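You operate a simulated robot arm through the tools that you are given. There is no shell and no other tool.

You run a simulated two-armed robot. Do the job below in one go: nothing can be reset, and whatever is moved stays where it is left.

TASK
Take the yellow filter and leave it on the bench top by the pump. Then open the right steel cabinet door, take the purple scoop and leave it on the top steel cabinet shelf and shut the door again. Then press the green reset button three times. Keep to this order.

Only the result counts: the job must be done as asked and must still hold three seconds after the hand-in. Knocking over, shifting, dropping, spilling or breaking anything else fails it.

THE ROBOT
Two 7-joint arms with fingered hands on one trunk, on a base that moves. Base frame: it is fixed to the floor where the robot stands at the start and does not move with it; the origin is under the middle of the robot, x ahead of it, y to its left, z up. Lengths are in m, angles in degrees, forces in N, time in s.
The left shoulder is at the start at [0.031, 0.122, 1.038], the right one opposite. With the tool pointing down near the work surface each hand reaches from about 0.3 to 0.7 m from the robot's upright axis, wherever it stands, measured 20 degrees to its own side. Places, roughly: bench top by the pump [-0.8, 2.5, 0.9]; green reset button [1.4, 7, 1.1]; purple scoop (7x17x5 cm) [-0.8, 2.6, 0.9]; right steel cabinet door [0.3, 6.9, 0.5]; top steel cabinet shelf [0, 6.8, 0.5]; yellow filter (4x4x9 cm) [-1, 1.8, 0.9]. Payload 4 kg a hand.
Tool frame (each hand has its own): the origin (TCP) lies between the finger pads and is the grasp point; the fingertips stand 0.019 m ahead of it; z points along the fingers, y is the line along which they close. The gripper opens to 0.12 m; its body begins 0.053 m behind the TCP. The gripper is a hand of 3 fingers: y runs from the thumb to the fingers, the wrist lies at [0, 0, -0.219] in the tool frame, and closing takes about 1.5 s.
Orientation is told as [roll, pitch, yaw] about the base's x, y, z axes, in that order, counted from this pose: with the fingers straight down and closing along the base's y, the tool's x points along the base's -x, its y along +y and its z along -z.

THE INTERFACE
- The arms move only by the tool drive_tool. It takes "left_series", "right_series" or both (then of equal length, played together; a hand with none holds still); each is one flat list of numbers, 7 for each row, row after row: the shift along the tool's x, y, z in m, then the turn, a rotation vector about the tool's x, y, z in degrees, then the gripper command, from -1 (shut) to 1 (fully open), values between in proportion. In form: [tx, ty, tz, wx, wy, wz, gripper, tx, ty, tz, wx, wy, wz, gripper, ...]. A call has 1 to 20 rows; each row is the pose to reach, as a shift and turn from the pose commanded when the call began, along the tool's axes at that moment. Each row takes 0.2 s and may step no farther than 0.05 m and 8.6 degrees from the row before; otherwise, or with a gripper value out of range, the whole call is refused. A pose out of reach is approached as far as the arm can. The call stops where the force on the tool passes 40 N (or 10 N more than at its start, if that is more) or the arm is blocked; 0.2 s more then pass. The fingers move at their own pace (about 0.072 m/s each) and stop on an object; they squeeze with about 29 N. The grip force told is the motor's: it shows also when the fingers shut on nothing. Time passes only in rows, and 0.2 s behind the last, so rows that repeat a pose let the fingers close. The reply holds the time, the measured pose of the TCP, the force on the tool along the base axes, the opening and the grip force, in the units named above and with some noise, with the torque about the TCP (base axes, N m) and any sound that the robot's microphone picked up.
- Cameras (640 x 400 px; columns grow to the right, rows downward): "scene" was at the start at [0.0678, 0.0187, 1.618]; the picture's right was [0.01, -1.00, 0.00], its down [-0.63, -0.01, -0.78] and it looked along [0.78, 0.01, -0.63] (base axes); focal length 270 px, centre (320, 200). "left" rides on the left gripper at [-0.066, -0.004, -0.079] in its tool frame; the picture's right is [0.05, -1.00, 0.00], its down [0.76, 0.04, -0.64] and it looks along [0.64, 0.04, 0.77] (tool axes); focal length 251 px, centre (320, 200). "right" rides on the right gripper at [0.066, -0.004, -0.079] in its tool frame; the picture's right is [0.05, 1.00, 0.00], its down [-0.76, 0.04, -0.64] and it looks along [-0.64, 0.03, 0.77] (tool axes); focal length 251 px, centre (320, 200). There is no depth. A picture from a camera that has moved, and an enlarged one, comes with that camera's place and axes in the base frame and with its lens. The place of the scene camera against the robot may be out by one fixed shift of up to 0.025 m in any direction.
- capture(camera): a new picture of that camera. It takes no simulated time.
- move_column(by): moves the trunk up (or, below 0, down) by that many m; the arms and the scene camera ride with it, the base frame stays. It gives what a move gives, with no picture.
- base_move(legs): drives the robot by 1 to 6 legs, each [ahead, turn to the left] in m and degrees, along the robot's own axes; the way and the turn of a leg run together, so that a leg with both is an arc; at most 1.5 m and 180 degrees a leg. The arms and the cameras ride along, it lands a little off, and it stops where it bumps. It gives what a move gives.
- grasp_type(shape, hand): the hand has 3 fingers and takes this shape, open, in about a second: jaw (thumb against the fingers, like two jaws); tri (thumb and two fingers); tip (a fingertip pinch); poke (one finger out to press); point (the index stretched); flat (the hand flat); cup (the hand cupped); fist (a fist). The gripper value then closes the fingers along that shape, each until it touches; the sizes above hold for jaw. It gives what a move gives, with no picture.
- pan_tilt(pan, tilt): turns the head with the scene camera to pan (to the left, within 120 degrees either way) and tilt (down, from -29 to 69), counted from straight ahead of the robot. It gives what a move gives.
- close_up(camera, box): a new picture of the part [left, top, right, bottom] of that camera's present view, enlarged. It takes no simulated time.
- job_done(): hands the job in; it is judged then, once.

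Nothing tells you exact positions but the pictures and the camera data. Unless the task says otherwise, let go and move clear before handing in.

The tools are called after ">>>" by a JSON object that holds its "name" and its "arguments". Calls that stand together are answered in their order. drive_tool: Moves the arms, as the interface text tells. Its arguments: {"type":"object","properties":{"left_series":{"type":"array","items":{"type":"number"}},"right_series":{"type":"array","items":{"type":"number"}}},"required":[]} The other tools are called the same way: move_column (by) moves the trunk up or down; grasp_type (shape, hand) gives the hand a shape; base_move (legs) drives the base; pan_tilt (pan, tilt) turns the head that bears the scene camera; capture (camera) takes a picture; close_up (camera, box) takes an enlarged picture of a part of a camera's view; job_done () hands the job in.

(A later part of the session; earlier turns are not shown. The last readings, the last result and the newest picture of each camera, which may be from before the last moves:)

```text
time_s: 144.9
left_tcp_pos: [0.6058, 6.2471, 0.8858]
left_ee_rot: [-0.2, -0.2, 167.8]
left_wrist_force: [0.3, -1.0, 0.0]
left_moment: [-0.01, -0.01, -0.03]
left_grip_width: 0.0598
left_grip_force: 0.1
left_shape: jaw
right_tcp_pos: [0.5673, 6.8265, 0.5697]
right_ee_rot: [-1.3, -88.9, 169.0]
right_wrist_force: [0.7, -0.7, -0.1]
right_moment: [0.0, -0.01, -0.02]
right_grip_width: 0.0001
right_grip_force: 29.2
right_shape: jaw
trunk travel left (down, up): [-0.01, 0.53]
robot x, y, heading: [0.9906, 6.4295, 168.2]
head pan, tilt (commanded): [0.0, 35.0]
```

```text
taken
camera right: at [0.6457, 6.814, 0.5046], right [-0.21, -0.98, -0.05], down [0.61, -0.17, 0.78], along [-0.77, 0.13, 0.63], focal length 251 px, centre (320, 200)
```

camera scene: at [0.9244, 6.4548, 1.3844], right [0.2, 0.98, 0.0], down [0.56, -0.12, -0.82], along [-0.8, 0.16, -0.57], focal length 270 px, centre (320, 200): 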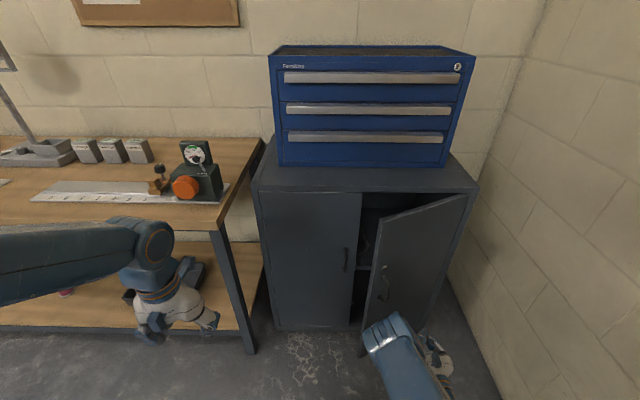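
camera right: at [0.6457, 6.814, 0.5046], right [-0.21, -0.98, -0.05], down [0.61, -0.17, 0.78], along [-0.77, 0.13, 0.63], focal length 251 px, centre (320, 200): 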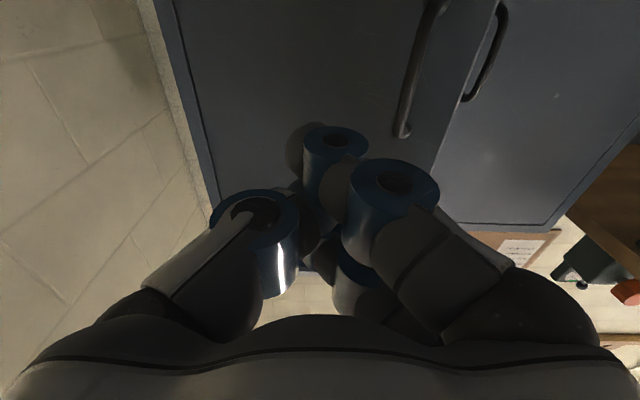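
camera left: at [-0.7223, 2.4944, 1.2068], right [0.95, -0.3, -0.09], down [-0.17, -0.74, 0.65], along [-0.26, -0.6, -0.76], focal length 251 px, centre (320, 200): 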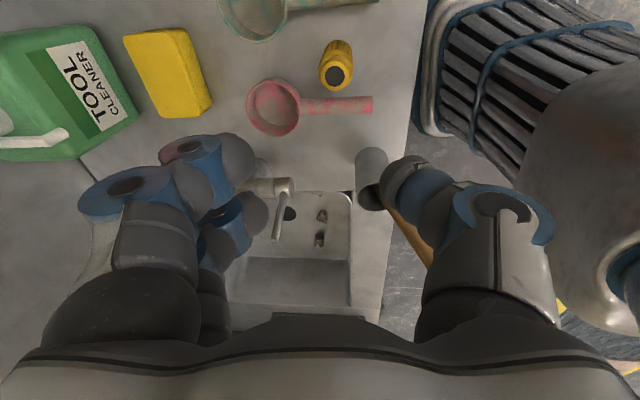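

The hand slipped back out over the edge, and the door is still only about 20–25° open. From this farther stance the arm has more room, so I'll re-hook the pull and draw the door open further; first I line up on it again.

>>> {"name": "drive_tool", "arguments": {"right_series": [0, 0.012, 0, -5.5, 0, 0, -0.2, 0, 0.025, 0, -11, 0, 0, 0.3, 0, 0.0395, 0, -16.5, 0, 0, 0.4, 0, 0.0395, 0, -22, 0, 0, 0.4, 0, 0.0395, 0, -22, 0, 0, 0.4, 0, 0.0395, 0, -22, 0, 0, 0.4]}}

>>> {"name": "capture", "arguments": {"camera": "right"}}

>>> {"name": "capture", "arguments": {"camera": "scene"}}

```text
time_s: 146.3
left_tcp_pos: [0.6072, 6.2475, 0.8869]
left_ee_rot: [-0.2, -0.2, 167.8]
left_wrist_force: [0.2, -0.2, 0.2]
left_moment: [0.02, 0.01, 0.02]
left_grip_width: 0.0597
left_grip_force: 0.0
left_shape: jaw
right_tcp_pos: [0.5489, 6.7797, 0.5953]
right_ee_rot: [24.4, -89.1, 164.7]
right_wrist_force: [0.2, 0.0, -0.4]
right_moment: [0.01, 0.02, 0.02]
right_grip_width: 0.0835
right_grip_force: 0.0
right_shape: jaw
right hand out of reach, approached as far as the arm can: row 4, 5, 6
trunk travel left (down, up): [-0.01, 0.53]
robot x, y, heading: [0.9918, 6.4241, 168.5]
head pan, tilt (commanded): [0.0, 35.0]
```

```text
taken
camera right: at [0.6277, 6.7956, 0.5296], right [0.16, -0.99, -0.05], down [0.63, 0.06, 0.77], along [-0.76, -0.15, 0.63], focal length 251 px, centre (320, 200)
```

right: 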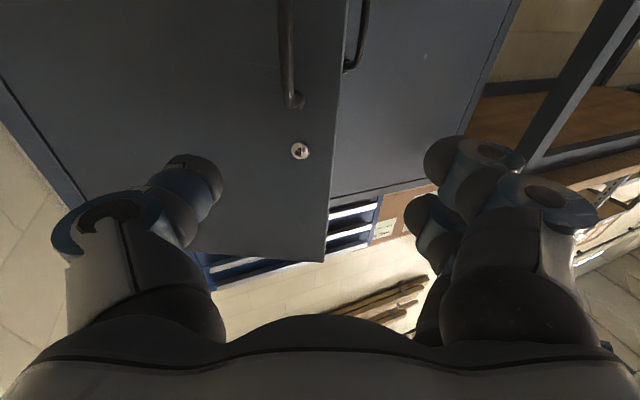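

```text
taken
camera scene: at [0.9244, 6.4548, 1.3844], right [0.2, 0.98, 0.0], down [0.56, -0.12, -0.82], along [-0.8, 0.16, -0.57], focal length 270 px, centre (320, 200)
```

scene: 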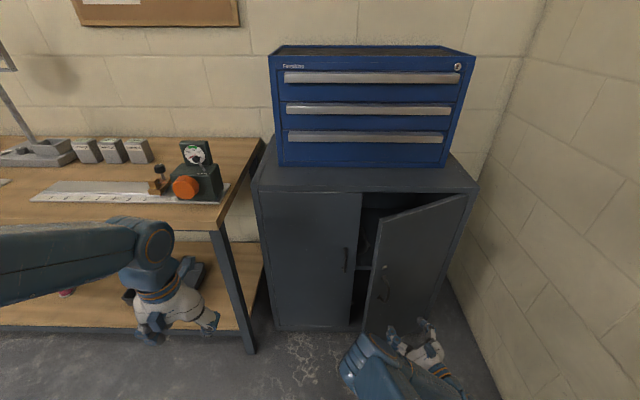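

The pull is now about 15 cm ahead and slightly right. I'll line up and move closer with the fingers half open.

>>> {"name": "drive_tool", "arguments": {"right_series": [0.01, -0.008, 0.02, 0, 0, 0, 0.17, 0.025, -0.016, 0.05, 0, 0, 0, 0.17, 0.04, -0.023, 0.075, 0, 0, 0, 0.17, 0.04, -0.023, 0.075, 0, 0, 0, 0.17]}}

>>> {"name": "capture", "arguments": {"camera": "right"}}

```text
time_s: 147.3
left_tcp_pos: [0.6073, 6.2457, 0.8871]
left_ee_rot: [-0.2, -0.2, 167.9]
left_wrist_force: [0.2, 0.3, 0.4]
left_moment: [0.0, 0.01, 0.0]
left_grip_width: 0.06
left_grip_force: 0.0
left_shape: jaw
right_tcp_pos: [0.4718, 6.7777, 0.5839]
right_ee_rot: [29.7, -89.3, 159.3]
right_wrist_force: [-0.3, 0.0, 0.1]
right_moment: [-0.02, 0.01, 0.0]
right_grip_width: 0.0708
right_grip_force: 0.0
right_shape: jaw
right hand out of reach, approached as far as the arm can: row 1, 2, 3, 4
trunk travel left (down, up): [-0.01, 0.53]
robot x, y, heading: [0.9918, 6.4263, 168.5]
head pan, tilt (commanded): [0.0, 35.0]
```

```text
taken
camera right: at [0.5506, 6.7932, 0.5187], right [0.15, -0.99, -0.05], down [0.63, 0.06, 0.77], along [-0.76, -0.15, 0.63], focal length 251 px, centre (320, 200)
```

right: 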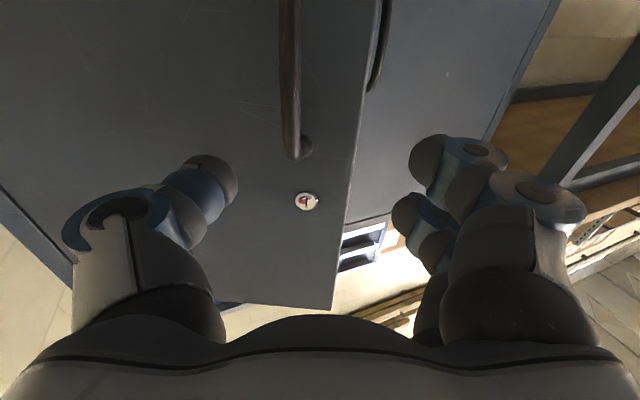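

The arm is at its limit with this yaw, so I'll turn the hand back by 8°, lower slightly and close in on the pull.

>>> {"name": "drive_tool", "arguments": {"right_series": [0.01, -0.01, 0.0, 4, 0, 0, 0.17, 0.02, -0.019, 0.01, 8, 0, 0, 0.17, 0.02, -0.019, 0.035, 8, 0, 0, 0.17, 0.02, -0.019, 0.055, 8, 0, 0, 0.17, 0.02, -0.019, 0.055, 8, 0, 0, 0.17]}}

>>> {"name": "capture", "arguments": {"camera": "right"}}

```text
time_s: 148.5
left_tcp_pos: [0.6078, 6.2472, 0.887]
left_ee_rot: [-0.2, -0.1, 167.8]
left_wrist_force: [0.0, 0.9, -0.7]
left_moment: [-0.06, -0.02, 0.01]
left_grip_width: 0.0601
left_grip_force: 0.1
left_shape: jaw
right_tcp_pos: [0.4116, 6.7864, 0.5642]
right_ee_rot: [11.3, -88.9, 170.3]
right_wrist_force: [0.3, 0.5, -1.2]
right_moment: [0.01, 0.01, -0.02]
right_grip_width: 0.0709
right_grip_force: 0.2
right_shape: jaw
trunk travel left (down, up): [-0.01, 0.53]
robot x, y, heading: [0.9906, 6.4263, 168.7]
head pan, tilt (commanded): [0.0, 35.0]
```

```text
taken
camera right: at [0.4924, 6.7922, 0.4986], right [0.03, -1.0, -0.05], down [0.63, -0.02, 0.78], along [-0.78, -0.06, 0.63], focal length 251 px, centre (320, 200)
```

right: 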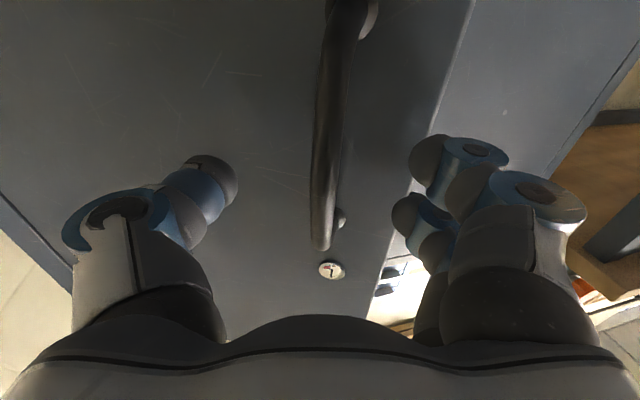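

The pull is centred between the fingers, 2 cm ahead. I'll advance and close.

>>> {"name": "drive_tool", "arguments": {"right_series": [0, 0, 0.012, 0, 0, 0, 0.17, 0, 0, 0.024, 0, 0, 0, 0.17, 0, 0, 0.024, 0, 0, 0, -0.4, 0, 0, 0.024, 0, 0, 0, -1, 0, 0, 0.024, 0, 0, 0, -1, 0, 0, 0.024, 0, 0, 0, -1, 0, 0, 0.024, 0, 0, 0, -1, 0, 0, 0.024, 0, 0, 0, -1]}}

>>> {"name": "capture", "arguments": {"camera": "right"}}

```text
time_s: 150.3
left_tcp_pos: [0.6069, 6.2477, 0.8871]
left_ee_rot: [-0.1, -0.1, 168.0]
left_wrist_force: [0.5, 0.4, 0.2]
left_moment: [-0.01, 0.0, -0.01]
left_grip_width: 0.0603
left_grip_force: 0.0
left_shape: jaw
right_tcp_pos: [0.3884, 6.7868, 0.5634]
right_ee_rot: [11.6, -88.9, 170.0]
right_wrist_force: [-4.2, 15.0, 0.6]
right_moment: [-0.02, 0.02, 0.2]
right_grip_width: 0.0
right_grip_force: 29.0
right_shape: jaw
trunk travel left (down, up): [-0.01, 0.53]
robot x, y, heading: [0.9921, 6.4235, 168.5]
head pan, tilt (commanded): [0.0, 35.0]
```

```text
taken
camera right: at [0.4684, 6.793, 0.4978], right [0.03, -1.0, -0.05], down [0.63, -0.02, 0.78], along [-0.78, -0.05, 0.63], focal length 251 px, centre (320, 200)
```

right: 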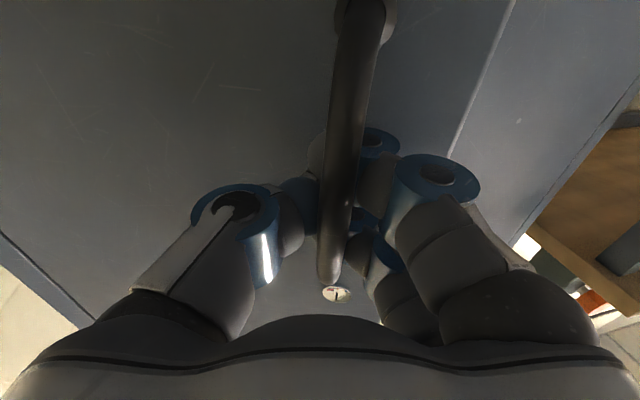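

The pull is hooked again. I'll draw it out along the arc, keeping the hand's yaw steady so the arm stays within reach.

>>> {"name": "drive_tool", "arguments": {"right_series": [0, -0.0033, -0.0125, 0, 0, 0, -1, 0, -0.0067, -0.0249, 0, 0, 0, -1, 0, -0.0128, -0.0405, 0, 0, 0, -1, 0, -0.019, -0.0562, 0, 0, 0, -1, 0, -0.0265, -0.0712, 0, 0, 0, -1, 0, -0.0344, -0.0861, 0, 0, 0, -1, 0, -0.044, -0.1015, 0, 0, 0, -1, 0, -0.0545, -0.1167, 0, 0, 0, -1]}}

>>> {"name": "capture", "arguments": {"camera": "scene"}}

>>> {"name": "capture", "arguments": {"camera": "right"}}

```text
time_s: 151.7
left_tcp_pos: [0.6062, 6.2499, 0.8864]
left_ee_rot: [-0.1, -0.1, 167.9]
left_wrist_force: [0.6, -0.4, 0.7]
left_moment: [0.0, -0.01, 0.04]
left_grip_width: 0.0599
left_grip_force: 0.0
left_shape: jaw
right_tcp_pos: [0.4707, 6.8272, 0.5639]
right_ee_rot: [6.9, -88.7, 174.2]
right_wrist_force: [-14.4, 20.7, -8.6]
right_moment: [-0.02, 0.1, 0.27]
right_grip_width: 0.0
right_grip_force: 28.9
right_shape: jaw
trunk travel left (down, up): [-0.01, 0.53]
robot x, y, heading: [0.9922, 6.4281, 168.4]
head pan, tilt (commanded): [0.0, 35.0]
stopped in row 7 (right hand): the force on the tool passed its limit at 41 N (the readings are from after the stop); the commanded pose is now the measured one
```

```text
taken
camera scene: at [0.9223, 6.4566, 1.3842], right [0.2, 0.98, 0.0], down [0.56, -0.12, -0.82], along [-0.8, 0.16, -0.58], focal length 270 px, centre (320, 200)
```

scene: 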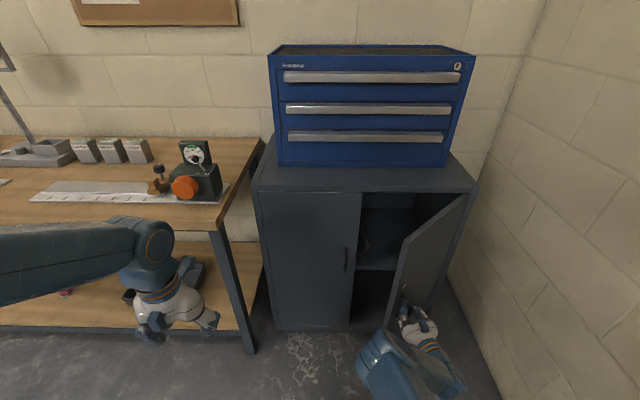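

```text
taken
camera right: at [0.5505, 6.8309, 0.499], right [0.02, -1.0, -0.05], down [0.63, -0.03, 0.78], along [-0.78, -0.05, 0.63], focal length 251 px, centre (320, 200)
```

right: 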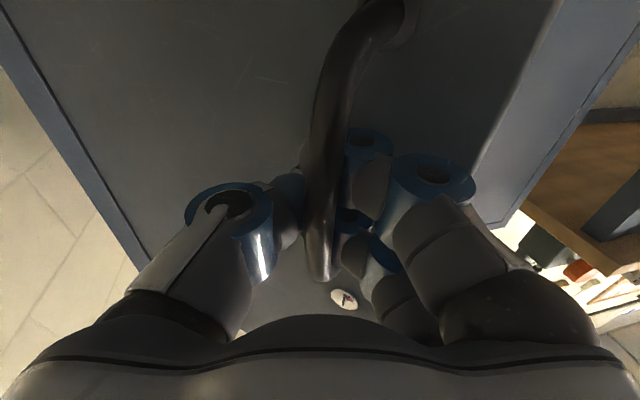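

The door is about 40–45° open and the interior shelf is visible. I'll let go, back the hand out, and bring the closed hand round to the left of the free edge.

>>> {"name": "drive_tool", "arguments": {"right_series": [0, 0, 0, 0, 0, 0, 0, 0, 0, 0, 0, 0, 0, 0.4, 0, 0, 0, 0, 0, 0, 0.4, 0, 0, 0, 0, 0, 0, 0.4, 0, 0, -0.03, 0, 0, 0, 0.4, 0, 0, -0.06, 0, 0, 0, 0.4, 0, 0, -0.09, 0, 0, 0, 0.4, 0, 0.03, -0.09, 4, 0, 0, -0.4, 0, 0.07, -0.09, 8, 0, 0, -1, 0, 0.11, -0.09, 13, 0, 0, -1, 0, 0.14, -0.09, 13, 0, 0, -1, 0, 0.14, -0.09, 13, 0, 0, -1]}}

>>> {"name": "capture", "arguments": {"camera": "scene"}}

>>> {"name": "capture", "arguments": {"camera": "right"}}

```text
time_s: 154.3
left_tcp_pos: [0.6069, 6.247, 0.8874]
left_ee_rot: [-0.3, -0.2, 168.0]
left_wrist_force: [0.0, -0.2, 0.4]
left_moment: [-0.01, -0.01, 0.0]
left_grip_width: 0.0601
left_grip_force: 0.1
left_shape: jaw
right_tcp_pos: [0.563, 6.6837, 0.5683]
right_ee_rot: [-6.2, -89.0, 174.5]
right_wrist_force: [0.5, 0.1, -0.1]
right_moment: [-0.03, 0.03, -0.01]
right_grip_width: 0.0003
right_grip_force: 28.9
right_shape: jaw
trunk travel left (down, up): [-0.01, 0.53]
robot x, y, heading: [0.9892, 6.4272, 168.4]
head pan, tilt (commanded): [0.0, 35.0]
```

```text
taken
camera scene: at [0.9244, 6.4546, 1.3844], right [0.2, 0.98, 0.0], down [0.56, -0.12, -0.82], along [-0.8, 0.17, -0.57], focal length 270 px, centre (320, 200)
```

scene: 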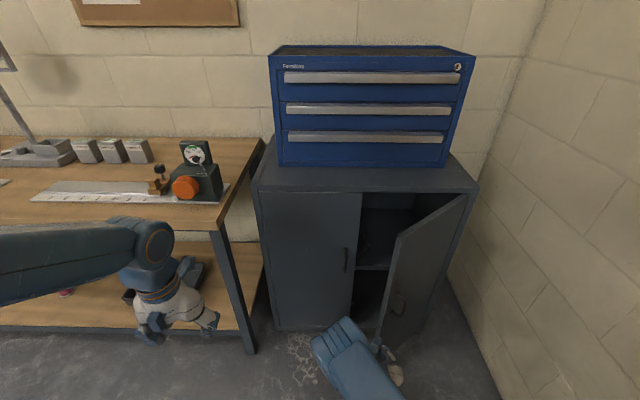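

```text
taken
camera right: at [0.6421, 6.6711, 0.5026], right [-0.2, -0.98, -0.06], down [0.61, -0.17, 0.78], along [-0.77, 0.12, 0.63], focal length 251 px, centre (320, 200)
```

right: 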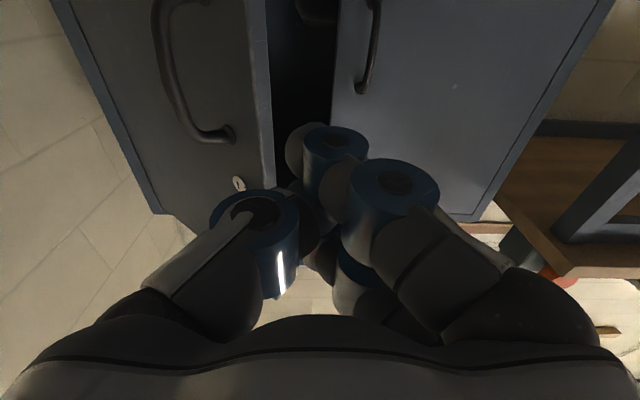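

The free edge is about 4–5 cm right of the hand. I'll shift 3 cm left and slide the hand in past the edge, then sweep right while staying deeper inside this time.

>>> {"name": "drive_tool", "arguments": {"right_series": [0, 0.03, 0, 0, 0, 0, -1, 0, 0.03, 0.045, 0, 0, 0, -1, 0, 0.03, 0.09, 0, 0, 0, -1, 0, 0.03, 0.135, 0, 0, 0, -1, 0, 0.03, 0.18, 0, 0, 0, -1, 0, 0.03, 0.225, 0, 0, 0, -1, 0, 0.03, 0.225, 0, 0, 0, -1]}}

>>> {"name": "capture", "arguments": {"camera": "scene"}}

>>> {"name": "capture", "arguments": {"camera": "right"}}

```text
time_s: 155.9
left_tcp_pos: [0.6066, 6.2474, 0.887]
left_ee_rot: [-0.1, -0.1, 167.9]
left_wrist_force: [-0.9, -0.5, 0.2]
left_moment: [-0.03, 0.01, 0.02]
left_grip_width: 0.0602
left_grip_force: 0.1
left_shape: jaw
right_tcp_pos: [0.3367, 6.6983, 0.5638]
right_ee_rot: [-6.4, -88.9, 175.0]
right_wrist_force: [-0.7, 0.1, -0.3]
right_moment: [-0.03, 0.01, 0.01]
right_grip_width: 0.0
right_grip_force: 29.0
right_shape: jaw
trunk travel left (down, up): [-0.01, 0.53]
robot x, y, heading: [0.9932, 6.4241, 168.2]
head pan, tilt (commanded): [0.0, 35.0]
```

```text
taken
camera scene: at [0.9243, 6.4548, 1.3844], right [0.2, 0.98, 0.0], down [0.56, -0.12, -0.82], along [-0.8, 0.17, -0.57], focal length 270 px, centre (320, 200)
```

scene: 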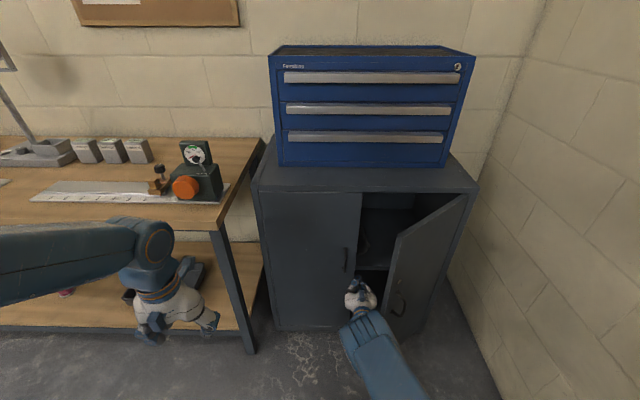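

```text
taken
camera right: at [0.4156, 6.6864, 0.5002], right [-0.2, -0.98, -0.06], down [0.61, -0.17, 0.78], along [-0.77, 0.12, 0.63], focal length 251 px, centre (320, 200)
```

right: 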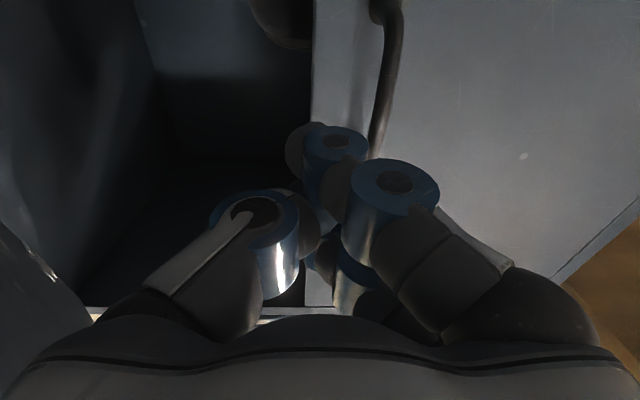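

The hand is inside the opening beside the door's inner face. I'll sweep right and outward, pushing the door open.

>>> {"name": "drive_tool", "arguments": {"right_series": [0, -0.0363, 0.0074, 0, 0, 0, -1, 0, -0.0619, -0.018, 0, 0, 0, -1, 0, -0.0835, -0.0442, 0, 0, 0, -1, 0, -0.117, -0.0731, 0, 0, 0, -1, 0, -0.1506, -0.0979, 0, 0, 0, -1, 0, -0.1862, -0.1172, 0, 0, 0, -1, 0, -0.222, -0.1323, 0, 0, 0, -1, 0, -0.222, -0.1323, 0, 0, 0, -1]}}

>>> {"name": "capture", "arguments": {"camera": "scene"}}

>>> {"name": "capture", "arguments": {"camera": "right"}}

```text
time_s: 157.7
left_tcp_pos: [0.6075, 6.2478, 0.8879]
left_ee_rot: [-0.1, -0.2, 167.9]
left_wrist_force: [0.8, 0.0, -0.2]
left_moment: [-0.01, 0.02, 0.02]
left_grip_width: 0.0602
left_grip_force: 0.1
left_shape: jaw
right_tcp_pos: [0.5112, 6.892, 0.5664]
right_ee_rot: [-4.1, -88.9, 172.5]
right_wrist_force: [-1.1, 0.2, 1.0]
right_moment: [-0.02, -0.01, -0.02]
right_grip_width: 0.0002
right_grip_force: 28.8
right_shape: jaw
trunk travel left (down, up): [-0.01, 0.53]
robot x, y, heading: [0.9921, 6.4251, 168.5]
head pan, tilt (commanded): [0.0, 35.0]
```

```text
taken
camera scene: at [0.9244, 6.4548, 1.3844], right [0.2, 0.98, 0.0], down [0.56, -0.12, -0.82], along [-0.8, 0.16, -0.57], focal length 270 px, centre (320, 200)
```

scene: 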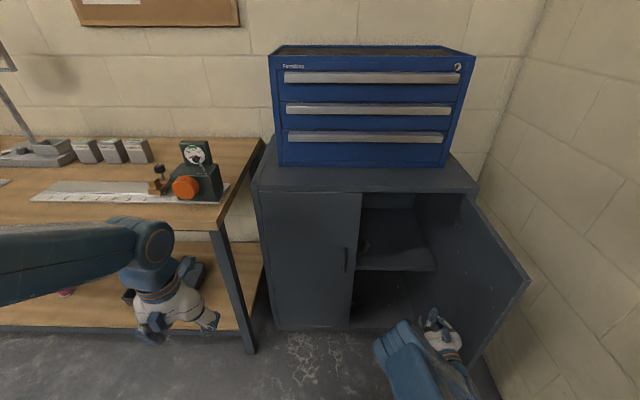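

```text
taken
camera right: at [0.5903, 6.8802, 0.4999], right [-0.2, -0.98, -0.06], down [0.61, -0.17, 0.78], along [-0.77, 0.12, 0.63], focal length 251 px, centre (320, 200)
```

right: 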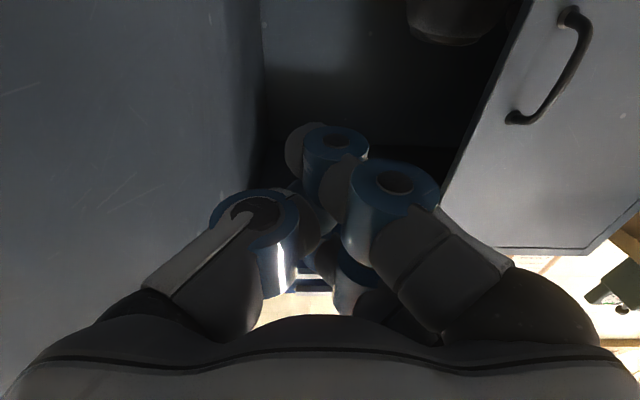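

The door has swung open to about 90°, and the top shelf is visible. Let me look closely at the shelf before leaving.

>>> {"name": "close_up", "arguments": {"camera": "scene", "box": [330, 170, 550, 350]}}

>>> {"name": "base_move", "arguments": {"legs": [[-0.35, 0]]}}

>>> {"name": "capture", "arguments": {"camera": "scene"}}

>>> {"name": "capture", "arguments": {"camera": "right"}}

```text
2.22 times, centred on (440, 260) of scene
camera zoom: at [0.9244, 6.4548, 1.3844], right [0.2, 0.98, 0.0], down [0.56, -0.12, -0.82], along [-0.8, 0.16, -0.57], focal length 600 px, centre (53, 67)
```

zoom: 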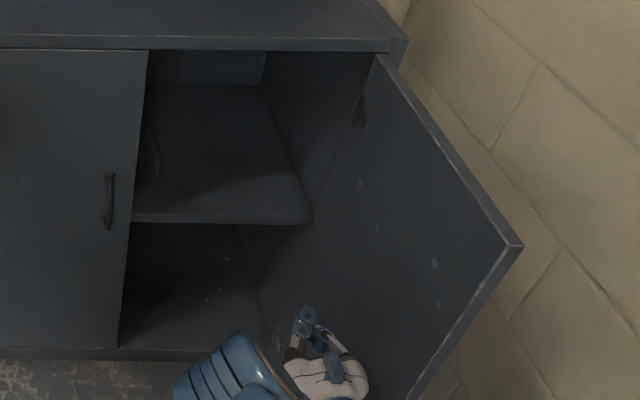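

```text
time_s: 160.0
left_tcp_pos: [0.9472, 6.1759, 0.8882]
left_ee_rot: [-0.2, -0.2, 168.1]
left_wrist_force: [0.1, -0.6, 1.3]
left_moment: [0.02, 0.02, -0.02]
left_grip_width: 0.0601
left_grip_force: 0.0
left_shape: jaw
right_tcp_pos: [0.85, 6.8213, 0.5653]
right_ee_rot: [-5.3, -88.9, 173.9]
right_wrist_force: [-0.1, -0.7, 0.1]
right_moment: [-0.01, -0.04, 0.03]
right_grip_width: 0.0
right_grip_force: 29.4
right_shape: jaw
trunk travel left (down, up): [-0.01, 0.53]
robot x, y, heading: [1.3266, 6.3595, 168.4]
head pan, tilt (commanded): [0.0, 35.0]
```

```text
taken
camera scene: at [1.2645, 6.3847, 1.3844], right [0.2, 0.98, 0.0], down [0.56, -0.11, -0.82], along [-0.8, 0.16, -0.57], focal length 270 px, centre (320, 200)
```

scene: 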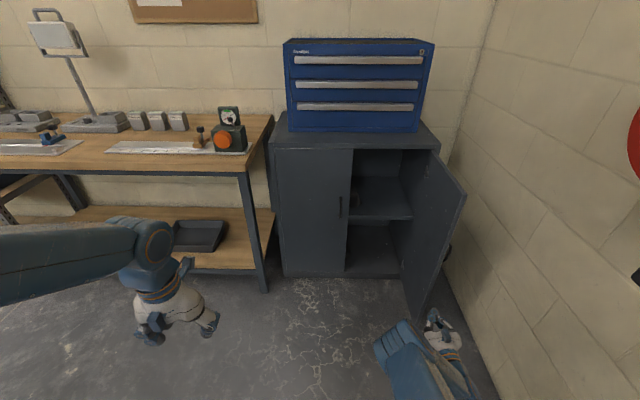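

```text
taken
camera right: at [0.9289, 6.8092, 0.5001], right [-0.2, -0.98, -0.06], down [0.61, -0.17, 0.78], along [-0.77, 0.12, 0.63], focal length 251 px, centre (320, 200)
```

right: 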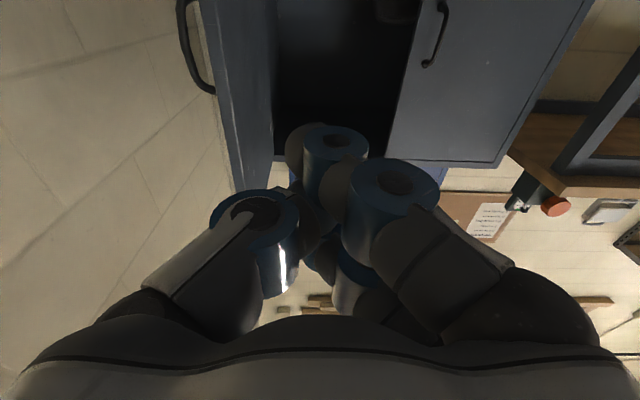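

The right door stands open at about 90°; a round item sits at the shelf's left, so I'll use the right half later. Now I raise the trunk and fold the right hand back to pointing down before fetching the scoop.

>>> {"name": "move_column", "arguments": {"by": 0.24}}

>>> {"name": "drive_tool", "arguments": {"right_series": [-0.025, 0.0125, -0.0167, 0, 7.5, 0, -1, -0.05, 0.025, -0.0333, 0, 15, 0, -1, -0.075, 0.0375, -0.05, 0, 22.5, 0, -1, -0.1, 0.05, -0.0667, 0, 30, 0, -1, -0.125, 0.0625, -0.0833, 0, 37.5, 0, -1, -0.15, 0.075, -0.1, 0, 45, 0, -1, -0.175, 0.0875, -0.1167, 0, 52.5, 0, -1, -0.2, 0.1, -0.1333, 0, 60, 0, -1, -0.225, 0.1125, -0.15, 0, 67.5, 0, -1, -0.25, 0.125, -0.1667, 0, 75, 0, -1, -0.275, 0.1375, -0.1833, 0, 82.5, 0, -1, -0.3, 0.15, -0.2, 0, 90, 0, -1]}}

>>> {"name": "base_move", "arguments": {"legs": [[0, 30]]}}

>>> {"name": "base_move", "arguments": {"legs": [[0, 30]]}}

>>> {"name": "base_move", "arguments": {"legs": [[0, 24]]}}

>>> {"name": "pan_tilt", "arguments": {"pan": 0, "tilt": 25}}

>>> {"name": "capture", "arguments": {"camera": "scene"}}

```text
time_s: 162.5
left_tcp_pos: [0.9475, 6.1762, 1.1262]
left_ee_rot: [-0.2, -0.2, 168.0]
left_wrist_force: [-0.5, 0.6, 1.4]
left_moment: [-0.01, -0.01, -0.02]
left_grip_width: 0.0601
left_grip_force: 0.1
left_shape: jaw
right_tcp_pos: [0.8488, 6.8217, 0.805]
right_ee_rot: [-4.9, -89.0, 173.4]
right_wrist_force: [-0.2, -0.3, 0.4]
right_moment: [0.0, -0.03, 0.02]
right_grip_width: 0.0
right_grip_force: 28.8
right_shape: jaw
trunk travel left (down, up): [-0.25, 0.29]
robot x, y, heading: [1.3309, 6.3559, 168.6]
head pan, tilt (commanded): [0.0, 35.0]
```

```text
time_s: 164.4
left_tcp_pos: [0.9436, 6.177, 1.1259]
left_ee_rot: [-0.1, 0.0, 168.2]
left_wrist_force: [-0.5, 0.9, -0.4]
left_moment: [0.02, -0.01, 0.0]
left_grip_width: 0.0598
left_grip_force: 0.0
left_shape: jaw
right_tcp_pos: [1.02, 6.6535, 0.845]
right_ee_rot: [-1.4, -52.2, 152.4]
right_wrist_force: [0.0, 0.2, 0.1]
right_moment: [-0.03, -0.01, 0.01]
right_grip_width: 0.0002
right_grip_force: 29.0
right_shape: jaw
right hand out of reach, approached as far as the arm can: row 3, 4, 5, 6, 7, 8, 9
trunk travel left (down, up): [-0.25, 0.29]
robot x, y, heading: [1.3312, 6.3563, 168.2]
head pan, tilt (commanded): [0.0, 35.0]
stopped in row 9 (right hand): the arm was blocked; the commanded pose is now the measured one
```

```text
time_s: 166.2
left_tcp_pos: [1.0914, 6.0104, 1.128]
left_ee_rot: [-0.1, -0.3, -161.9]
left_wrist_force: [1.1, 1.3, 0.8]
left_moment: [-0.01, 0.05, 0.0]
left_grip_width: 0.06
left_grip_force: 0.0
left_shape: jaw
right_tcp_pos: [0.9032, 6.4635, 0.8537]
right_ee_rot: [-1.0, -54.2, -178.7]
right_wrist_force: [0.5, -0.1, -0.9]
right_moment: [0.02, 0.02, 0.01]
right_grip_width: 0.0
right_grip_force: 28.8
right_shape: jaw
trunk travel left (down, up): [-0.25, 0.29]
robot x, y, heading: [1.3233, 6.383, -161.5]
head pan, tilt (commanded): [0.0, 35.0]
```

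```text
time_s: 168.1
left_tcp_pos: [1.3034, 5.9387, 1.1264]
left_ee_rot: [-0.2, -0.2, -132.2]
left_wrist_force: [-0.6, -0.8, -0.4]
left_moment: [0.03, -0.03, -0.02]
left_grip_width: 0.0601
left_grip_force: 0.1
left_shape: jaw
right_tcp_pos: [0.9043, 6.2377, 0.8609]
right_ee_rot: [-1.0, -55.8, -150.0]
right_wrist_force: [-0.5, 0.0, -0.5]
right_moment: [-0.01, 0.0, -0.02]
right_grip_width: 0.0
right_grip_force: 29.2
right_shape: jaw
trunk travel left (down, up): [-0.25, 0.29]
robot x, y, heading: [1.2997, 6.3986, -131.5]
head pan, tilt (commanded): [0.0, 35.0]
```

```text
time_s: 169.7
left_tcp_pos: [1.4884, 5.9815, 1.129]
left_ee_rot: [-0.1, -0.3, -108.2]
left_wrist_force: [-0.3, 0.6, 1.0]
left_moment: [-0.03, 0.0, 0.01]
left_grip_width: 0.0602
left_grip_force: 0.1
left_shape: jaw
right_tcp_pos: [0.9937, 6.0852, 0.8681]
right_ee_rot: [-0.6, -56.9, -127.1]
right_wrist_force: [-0.3, 0.4, -0.4]
right_moment: [-0.03, -0.01, 0.03]
right_grip_width: 0.0002
right_grip_force: 28.9
right_shape: jaw
trunk travel left (down, up): [-0.25, 0.29]
robot x, y, heading: [1.2842, 6.4008, -107.9]
head pan, tilt (commanded): [0.0, 35.0]
```

```text
time_s: 170.4
left_tcp_pos: [1.489, 5.9791, 1.1285]
left_ee_rot: [-0.2, -0.1, -108.3]
left_wrist_force: [-0.5, 0.5, 0.1]
left_moment: [0.02, -0.02, 0.0]
left_grip_width: 0.0603
left_grip_force: 0.1
left_shape: jaw
right_tcp_pos: [0.996, 6.0824, 0.8673]
right_ee_rot: [-0.7, -57.0, -126.8]
right_wrist_force: [0.0, 0.4, 0.1]
right_moment: [0.03, -0.02, 0.02]
right_grip_width: 0.0
right_grip_force: 28.9
right_shape: jaw
trunk travel left (down, up): [-0.25, 0.29]
robot x, y, heading: [1.2875, 6.4006, -107.6]
head pan, tilt (commanded): [0.0, 25.0]
```

```text
taken
camera scene: at [1.2628, 6.348, 1.6401], right [-0.95, 0.31, 0.0], down [0.13, 0.4, -0.91], along [-0.28, -0.86, -0.42], focal length 270 px, centre (320, 200)
```

scene: 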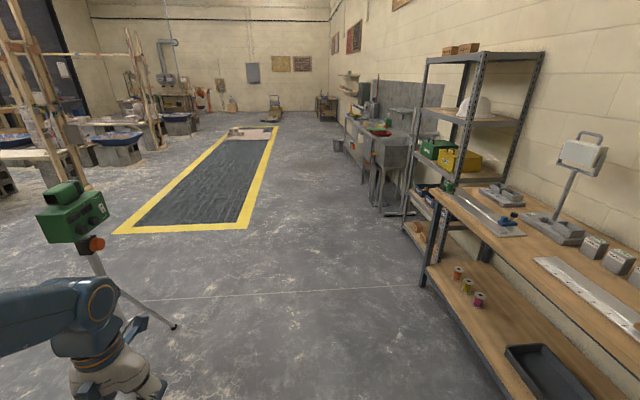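

The right arm stopped halfway in its fold-back, so I'll move it out forward and up first, then finish turning it down. The way back to the bench is clear (tripod well to the left).

>>> {"name": "drive_tool", "arguments": {"right_series": [-0.039, 0, 0.0046, 0, 0, 0, -1, -0.0775, 0, 0.0093, 0, 0, 0, -1, -0.116, 0, 0.0139, 0, 0, 0, -1, -0.155, 0, 0.0185, 0, 0, 0, -1, -0.155, 0, 0.0185, 0, 0, 0, -1]}}

```text
time_s: 171.7
left_tcp_pos: [1.4905, 5.9777, 1.1282]
left_ee_rot: [-0.3, -0.2, -108.2]
left_wrist_force: [0.5, -0.1, 0.0]
left_moment: [0.01, 0.0, -0.02]
left_grip_width: 0.0601
left_grip_force: 0.0
left_shape: jaw
right_tcp_pos: [0.9338, 6.0034, 0.9852]
right_ee_rot: [-1.0, -56.9, -126.7]
right_wrist_force: [-0.5, -0.8, -0.6]
right_moment: [-0.02, 0.04, -0.01]
right_grip_width: 0.0001
right_grip_force: 28.8
right_shape: jaw
trunk travel left (down, up): [-0.25, 0.29]
robot x, y, heading: [1.2849, 6.4002, -107.9]
head pan, tilt (commanded): [0.0, 25.0]
```

That worked. Now I finish turning the right hand to point down.

>>> {"name": "drive_tool", "arguments": {"right_series": [-0.008, 0, -0.0128, 0, 7.1, 0, -1, -0.016, 0, -0.0255, 0, 14.2, 0, -1, -0.0244, 0, -0.0383, 0, 21.3, 0, -1, -0.0325, 0, -0.051, 0, 28.5, 0, -1, -0.0406, 0, -0.0638, 0, 35.6, 0, -1, -0.0488, 0, -0.0765, 0, 42.7, 0, -1, -0.0569, 0, -0.0893, 0, 49.8, 0, -1, -0.065, 0, -0.102, 0, 57, 0, -1, -0.065, 0, -0.102, 0, 57, 0, -1]}}

```text
time_s: 173.7
left_tcp_pos: [1.4895, 5.9786, 1.127]
left_ee_rot: [-0.2, -0.2, -108.2]
left_wrist_force: [0.4, -0.2, -0.2]
left_moment: [0.03, -0.01, -0.01]
left_grip_width: 0.0596
left_grip_force: 0.1
left_shape: jaw
right_tcp_pos: [0.9672, 6.0453, 1.0984]
right_ee_rot: [-0.5, 0.1, -127.4]
right_wrist_force: [0.5, 0.3, -0.7]
right_moment: [-0.01, -0.02, 0.02]
right_grip_width: 0.0
right_grip_force: 29.2
right_shape: jaw
right hand out of reach, approached as far as the arm can: row 4, 5
trunk travel left (down, up): [-0.25, 0.29]
robot x, y, heading: [1.2849, 6.4018, -108.0]
head pan, tilt (commanded): [0.0, 25.0]
```

Both hands are folded. I'll drive back toward the bench in stages.

>>> {"name": "base_move", "arguments": {"legs": [[1.3, 1.5]]}}

>>> {"name": "base_move", "arguments": {"legs": [[1.3, 0]]}}

```text
time_s: 180.3
left_tcp_pos: [1.106, 4.719, 1.1272]
left_ee_rot: [-0.2, -0.2, -107.0]
left_wrist_force: [-0.4, 0.2, -0.3]
left_moment: [-0.04, 0.03, 0.0]
left_grip_width: 0.0598
left_grip_force: 0.0
left_shape: jaw
right_tcp_pos: [0.5824, 4.7726, 1.0975]
right_ee_rot: [-0.4, 0.0, -126.1]
right_wrist_force: [0.3, 0.3, -0.1]
right_moment: [-0.04, 0.01, 0.01]
right_grip_width: 0.0001
right_grip_force: 29.5
right_shape: jaw
trunk travel left (down, up): [-0.25, 0.29]
robot x, y, heading: [0.8904, 5.1367, -106.7]
head pan, tilt (commanded): [0.0, 25.0]
```

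```text
time_s: 186.9
left_tcp_pos: [0.7402, 3.4571, 1.1272]
left_ee_rot: [-0.1, -0.2, -106.5]
left_wrist_force: [0.5, -0.1, 0.1]
left_moment: [-0.02, 0.0, 0.0]
left_grip_width: 0.0601
left_grip_force: 0.0
left_shape: jaw
right_tcp_pos: [0.2174, 3.5083, 1.0981]
right_ee_rot: [-0.4, 0.1, -125.7]
right_wrist_force: [-0.4, 0.0, 0.7]
right_moment: [-0.01, 0.0, 0.02]
right_grip_width: 0.0002
right_grip_force: 28.9
right_shape: jaw
trunk travel left (down, up): [-0.25, 0.29]
robot x, y, heading: [0.5215, 3.8764, -106.1]
head pan, tilt (commanded): [0.0, 25.0]
```

On course. One more stretch, then I'll turn right in steps to face the bench by the scoops.

>>> {"name": "base_move", "arguments": {"legs": [[1.3, -1.2]]}}

>>> {"name": "base_move", "arguments": {"legs": [[0, -30]]}}

>>> {"name": "base_move", "arguments": {"legs": [[0, -30]]}}

>>> {"name": "base_move", "arguments": {"legs": [[0, -25]]}}

>>> {"name": "pan_tilt", "arguments": {"pan": 0, "tilt": 40}}

>>> {"name": "capture", "arguments": {"camera": "scene"}}

```text
time_s: 193.3
left_tcp_pos: [0.3368, 2.2367, 1.1281]
left_ee_rot: [-0.2, -0.3, -109.2]
left_wrist_force: [-0.1, 0.5, -0.2]
left_moment: [0.02, 0.0, -0.01]
left_grip_width: 0.0601
left_grip_force: 0.0
left_shape: jaw
right_tcp_pos: [-0.184, 2.3104, 1.0967]
right_ee_rot: [-0.4, 0.1, -128.6]
right_wrist_force: [-0.4, -0.4, -0.3]
right_moment: [-0.03, -0.02, 0.0]
right_grip_width: 0.0001
right_grip_force: 29.3
right_shape: jaw
trunk travel left (down, up): [-0.25, 0.29]
robot x, y, heading: [0.1388, 2.6649, -108.9]
head pan, tilt (commanded): [0.0, 25.0]
```

```text
time_s: 195.2
left_tcp_pos: [0.0969, 2.1954, 1.1262]
left_ee_rot: [-0.1, -0.2, -139.3]
left_wrist_force: [0.2, -0.4, -1.1]
left_moment: [0.02, -0.03, -0.01]
left_grip_width: 0.0601
left_grip_force: 0.0
left_shape: jaw
right_tcp_pos: [-0.3153, 2.5203, 1.0971]
right_ee_rot: [-0.5, 0.2, -158.4]
right_wrist_force: [-0.2, 0.4, 0.2]
right_moment: [-0.01, 0.0, 0.0]
right_grip_width: 0.0
right_grip_force: 29.4
right_shape: jaw
trunk travel left (down, up): [-0.25, 0.29]
robot x, y, heading: [0.1611, 2.6365, -139.1]
head pan, tilt (commanded): [0.0, 25.0]
```

```text
time_s: 197.0
left_tcp_pos: [-0.1168, 2.2851, 1.1277]
left_ee_rot: [-0.1, -0.2, -169.1]
left_wrist_force: [-0.6, 0.6, -0.3]
left_moment: [-0.04, -0.02, -0.02]
left_grip_width: 0.06
left_grip_force: 0.1
left_shape: jaw
right_tcp_pos: [-0.314, 2.7748, 1.0965]
right_ee_rot: [-0.5, 0.1, 171.8]
right_wrist_force: [-0.7, 0.6, -0.9]
right_moment: [0.0, -0.02, 0.01]
right_grip_width: 0.0
right_grip_force: 28.6
right_shape: jaw
trunk travel left (down, up): [-0.25, 0.29]
robot x, y, heading: [0.1655, 2.6058, -169.1]
head pan, tilt (commanded): [0.0, 25.0]
```

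```text
time_s: 198.7
left_tcp_pos: [-0.2265, 2.4367, 1.1279]
left_ee_rot: [-0.2, -0.3, 165.5]
left_wrist_force: [-0.3, -0.1, 0.8]
left_moment: [0.01, 0.01, 0.0]
left_grip_width: 0.06
left_grip_force: 0.0
left_shape: jaw
right_tcp_pos: [-0.196, 2.9612, 1.0977]
right_ee_rot: [-0.5, 0.0, 146.4]
right_wrist_force: [-0.1, -0.2, 0.4]
right_moment: [0.03, -0.01, 0.0]
right_grip_width: 0.0001
right_grip_force: 29.0
right_shape: jaw
trunk travel left (down, up): [-0.25, 0.29]
robot x, y, heading: [0.1578, 2.582, 165.5]
head pan, tilt (commanded): [0.0, 25.0]
```

```text
time_s: 199.5
left_tcp_pos: [-0.2277, 2.4374, 1.1273]
left_ee_rot: [-0.3, -0.3, 165.5]
left_wrist_force: [0.1, 0.8, -0.5]
left_moment: [-0.03, 0.01, 0.0]
left_grip_width: 0.06
left_grip_force: 0.1
left_shape: jaw
right_tcp_pos: [-0.1962, 2.9614, 1.0989]
right_ee_rot: [-0.4, 0.1, 146.2]
right_wrist_force: [0.1, 0.3, -0.5]
right_moment: [0.0, -0.01, 0.0]
right_grip_width: 0.0
right_grip_force: 29.2
right_shape: jaw
trunk travel left (down, up): [-0.25, 0.29]
robot x, y, heading: [0.1611, 2.5765, 165.7]
head pan, tilt (commanded): [0.0, 40.0]
```

```text
taken
camera scene: at [0.0957, 2.6126, 1.6169], right [0.25, 0.97, 0.0], down [0.62, -0.16, -0.77], along [-0.74, 0.19, -0.64], focal length 270 px, centre (320, 200)
```

scene: 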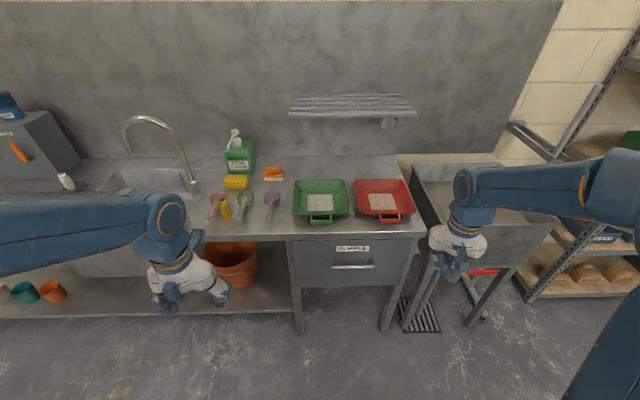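

I'm facing the bench; the filter still stands upright by the pump and the purple scoop is ahead-left. I'll tilt the left hand 45° forward, open it moderately, then roll closer.

>>> {"name": "drive_tool", "arguments": {"left_series": [0, 0, 0, 0, -7.5, 0, 0.3, 0, 0, 0, 0, -15, 0, 0.3, 0, 0, 0, 0, -22.5, 0, 0.3, 0, 0, 0, 0, -30, 0, 0.3, 0, 0, 0, 0, -37.5, 0, 0.3, 0, 0, 0, 0, -45, 0, 0.3, 0, 0, 0, 0, -45, 0, 0.3]}}

>>> {"name": "base_move", "arguments": {"legs": [[0.22, 2]]}}

>>> {"name": "capture", "arguments": {"camera": "left"}}

>>> {"name": "capture", "arguments": {"camera": "scene"}}

```text
time_s: 201.1
left_tcp_pos: [-0.2831, 2.4301, 1.1602]
left_ee_rot: [-0.4, -45.3, 165.6]
left_wrist_force: [-0.5, -0.2, 0.1]
left_moment: [-0.01, 0.02, -0.07]
left_grip_width: 0.0771
left_grip_force: 0.0
left_shape: jaw
left hand out of reach, approached as far as the arm can: row 4, 5, 6, 7
right_tcp_pos: [-0.1966, 2.9627, 1.0979]
right_ee_rot: [-0.5, 0.2, 146.3]
right_wrist_force: [-0.7, -0.2, 1.0]
right_moment: [-0.01, -0.03, 0.02]
right_grip_width: 0.0002
right_grip_force: 29.2
right_shape: jaw
trunk travel left (down, up): [-0.25, 0.29]
robot x, y, heading: [0.1599, 2.5799, 165.3]
head pan, tilt (commanded): [0.0, 40.0]
```

```text
time_s: 202.8
left_tcp_pos: [-0.493, 2.4689, 1.1611]
left_ee_rot: [-0.2, -45.1, 167.4]
left_wrist_force: [-0.4, -0.9, -0.2]
left_moment: [-0.05, 0.02, 0.01]
left_grip_width: 0.0773
left_grip_force: 0.0
left_shape: jaw
right_tcp_pos: [-0.4234, 3.0031, 1.0976]
right_ee_rot: [-0.4, 0.2, 148.0]
right_wrist_force: [0.1, 0.0, 0.9]
right_moment: [-0.01, -0.02, 0.0]
right_grip_width: 0.0001
right_grip_force: 28.2
right_shape: jaw
trunk travel left (down, up): [-0.25, 0.29]
robot x, y, heading: [-0.0526, 2.6309, 167.5]
head pan, tilt (commanded): [0.0, 40.0]
```

```text
taken
camera left: at [-0.4843, 2.4686, 1.2634], right [0.26, 0.97, -0.04], down [0.96, -0.26, -0.09], along [-0.09, -0.01, -1.0], focal length 251 px, centre (320, 200)
```

left: 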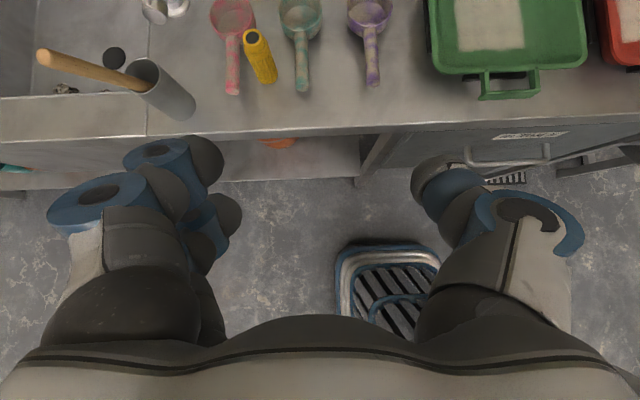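

```text
taken
camera scene: at [-0.12, 2.6643, 1.6168], right [0.21, 0.98, 0.0], down [0.63, -0.14, -0.77], along [-0.75, 0.16, -0.64], focal length 270 px, centre (320, 200)
```

scene: 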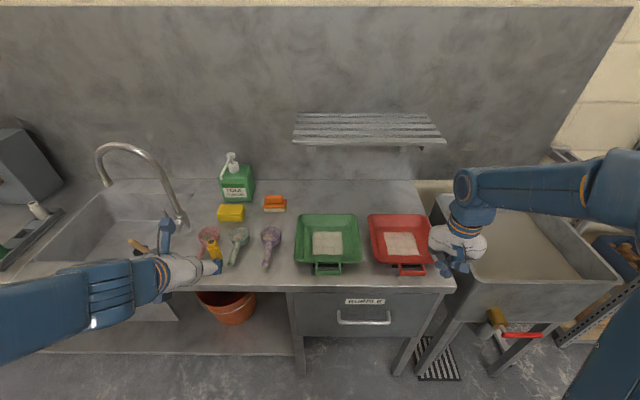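

The left camera looks straight down on the scoops: the purple one runs from its bowl at (-0.792, 2.622) to its handle end at (-0.670, 2.592), handle height about 0.89. I'll move the left hand over to a pre-grasp point behind the handle.

>>> {"name": "drive_tool", "arguments": {"left_series": [0, -0.041, 0, 0, 0, 0, 0.3, 0, -0.082, 0, 0, 0, 0, 0.3, 0.001, -0.082, 0.045, 0, 0, 0, 0.3, 0.002, -0.082, 0.09, 0, 0, 0, 0.3, 0.003, -0.082, 0.135, 0, 0, 0, 0.3, 0.004, -0.082, 0.18, 0, 0, 0, 0.3, 0.005, -0.082, 0.225, 0, 0, 0, 0.3, 0.006, -0.082, 0.265, 0, 0, 0, 0.3, 0.006, -0.082, 0.265, 0, 0, 0, 0.3]}}

>>> {"name": "capture", "arguments": {"camera": "left"}}

>>> {"name": "close_up", "arguments": {"camera": "scene", "box": [180, 180, 360, 320]}}

```text
time_s: 204.8
left_tcp_pos: [-0.4908, 2.5136, 1.1652]
left_ee_rot: [-0.3, -45.0, 167.4]
left_wrist_force: [-0.1, -0.9, 0.2]
left_moment: [0.02, -0.04, -0.04]
left_grip_width: 0.0779
left_grip_force: 0.1
left_shape: jaw
left hand out of reach, approached as far as the arm can: row 1, 2, 3, 4, 5, 6, 7, 8, 9
right_tcp_pos: [-0.4226, 3.0034, 1.0977]
right_ee_rot: [-0.3, 0.1, 147.9]
right_wrist_force: [0.1, 0.1, 0.2]
right_moment: [0.02, -0.01, -0.01]
right_grip_width: 0.0
right_grip_force: 28.5
right_shape: jaw
trunk travel left (down, up): [-0.25, 0.29]
robot x, y, heading: [-0.0582, 2.6319, 167.4]
head pan, tilt (commanded): [0.0, 40.0]
```

```text
taken
camera left: at [-0.4813, 2.5134, 1.2687], right [0.26, 0.97, -0.04], down [0.96, -0.26, -0.09], along [-0.09, -0.01, -1.0], focal length 251 px, centre (320, 200)
```

left: 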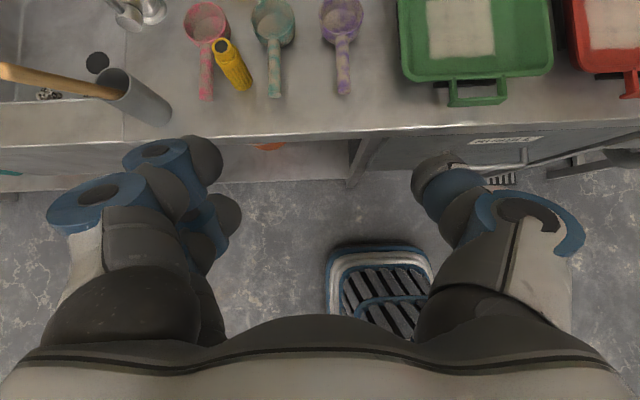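

```text
2.86 times, centred on (270, 250) of scene
camera zoom: at [-0.1188, 2.6643, 1.6168], right [0.21, 0.98, 0.0], down [0.63, -0.14, -0.77], along [-0.75, 0.16, -0.64], focal length 771 px, centre (463, 57)
```

zoom: 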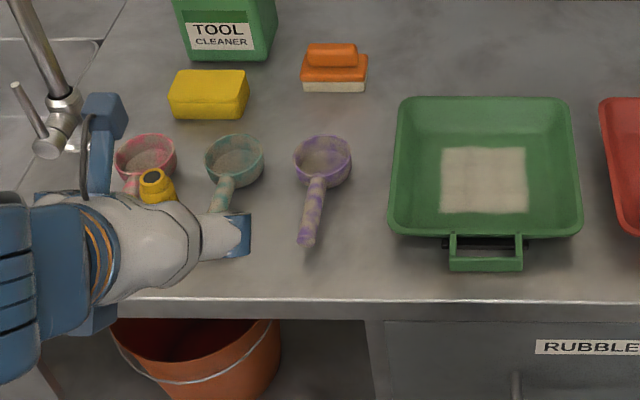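

The arm is stuck against a joint limit in this close-in tilted pose. I'll turn the hand back to pointing down, reach out first, and tilt it there.

>>> {"name": "drive_tool", "arguments": {"left_series": [0, 0, 0, 0, 7.5, 0, 0.3, 0, 0, 0, 0, 15, 0, 0.3, 0, 0, 0, 0, 22.5, 0, 0.3, 0, 0, 0, 0, 30, 0, 0.3, 0, 0, 0, 0, 37.5, 0, 0.3, 0, 0, 0, 0, 45, 0, 0.3, 0, 0, 0, 0, 45, 0, 0.3]}}

```text
time_s: 206.4
left_tcp_pos: [-0.4836, 2.5126, 1.1667]
left_ee_rot: [-0.2, -0.1, 167.1]
left_wrist_force: [-0.1, -0.3, 0.4]
left_moment: [-0.01, -0.01, 0.01]
left_grip_width: 0.0777
left_grip_force: 0.1
left_shape: jaw
right_tcp_pos: [-0.4212, 3.0036, 1.0981]
right_ee_rot: [-0.4, -0.1, 148.0]
right_wrist_force: [0.2, -0.3, -0.1]
right_moment: [-0.01, 0.02, 0.01]
right_grip_width: 0.0
right_grip_force: 29.0
right_shape: jaw
trunk travel left (down, up): [-0.25, 0.29]
robot x, y, heading: [-0.0537, 2.638, 167.8]
head pan, tilt (commanded): [0.0, 40.0]
```

>>> {"name": "drive_tool", "arguments": {"left_series": [-0.038, -0.007, 0.023, 0, 0, 0, 0.3, -0.076, -0.014, 0.047, 0, 0, 0, 0.3, -0.113, -0.021, 0.07, 0, 0, 0, 0.3, -0.151, -0.029, 0.094, 0, 0, 0, 0.3, -0.189, -0.0358, 0.117, 0, 0, 0, 0.3, -0.189, -0.0358, 0.117, 0, -7.5, 0, 0.3, -0.189, -0.0358, 0.117, 0, -15, 0, 0.3, -0.189, -0.0358, 0.117, 0, -22.5, 0, 0.3, -0.189, -0.0358, 0.117, 0, -30, 0, 0.3, -0.189, -0.0358, 0.117, 0, -37.5, 0, 0.3, -0.189, -0.0358, 0.117, 0, -45, 0, 0.3, -0.189, -0.0358, 0.117, 0, -45, 0, 0.3]}}

>>> {"name": "capture", "arguments": {"camera": "left"}}

>>> {"name": "capture", "arguments": {"camera": "scene"}}

```text
time_s: 209.0
left_tcp_pos: [-0.6613, 2.59, 1.0494]
left_ee_rot: [-0.2, -45.3, 167.4]
left_wrist_force: [-0.5, -0.7, -0.4]
left_moment: [0.02, -0.01, 0.0]
left_grip_width: 0.0779
left_grip_force: 0.0
left_shape: jaw
right_tcp_pos: [-0.4223, 3.0031, 1.0976]
right_ee_rot: [-0.4, 0.2, 148.0]
right_wrist_force: [0.7, 0.1, -0.3]
right_moment: [0.02, 0.0, -0.01]
right_grip_width: 0.0001
right_grip_force: 29.2
right_shape: jaw
trunk travel left (down, up): [-0.25, 0.29]
robot x, y, heading: [-0.0595, 2.6335, 167.5]
head pan, tilt (commanded): [0.0, 40.0]
```

```text
taken
camera left: at [-0.6508, 2.5909, 1.1526], right [0.26, 0.97, -0.04], down [0.96, -0.26, -0.09], along [-0.1, -0.01, -1.0], focal length 251 px, centre (320, 200)
```

left: 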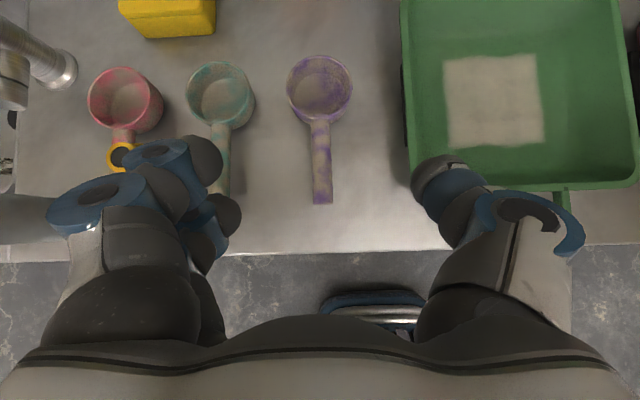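

```text
taken
camera scene: at [-0.1191, 2.6643, 1.6168], right [0.21, 0.98, 0.0], down [0.63, -0.14, -0.77], along [-0.75, 0.16, -0.64], focal length 270 px, centre (320, 200)
```

scene: 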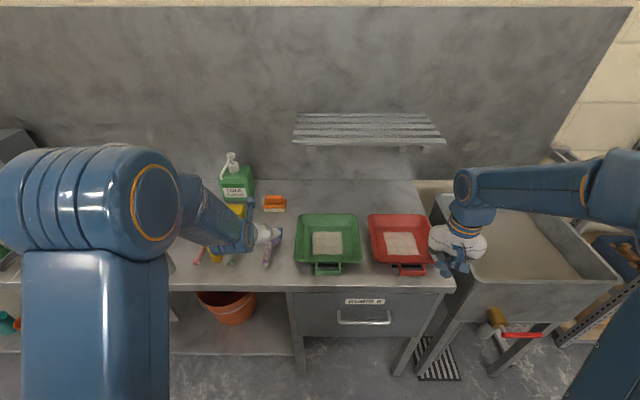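

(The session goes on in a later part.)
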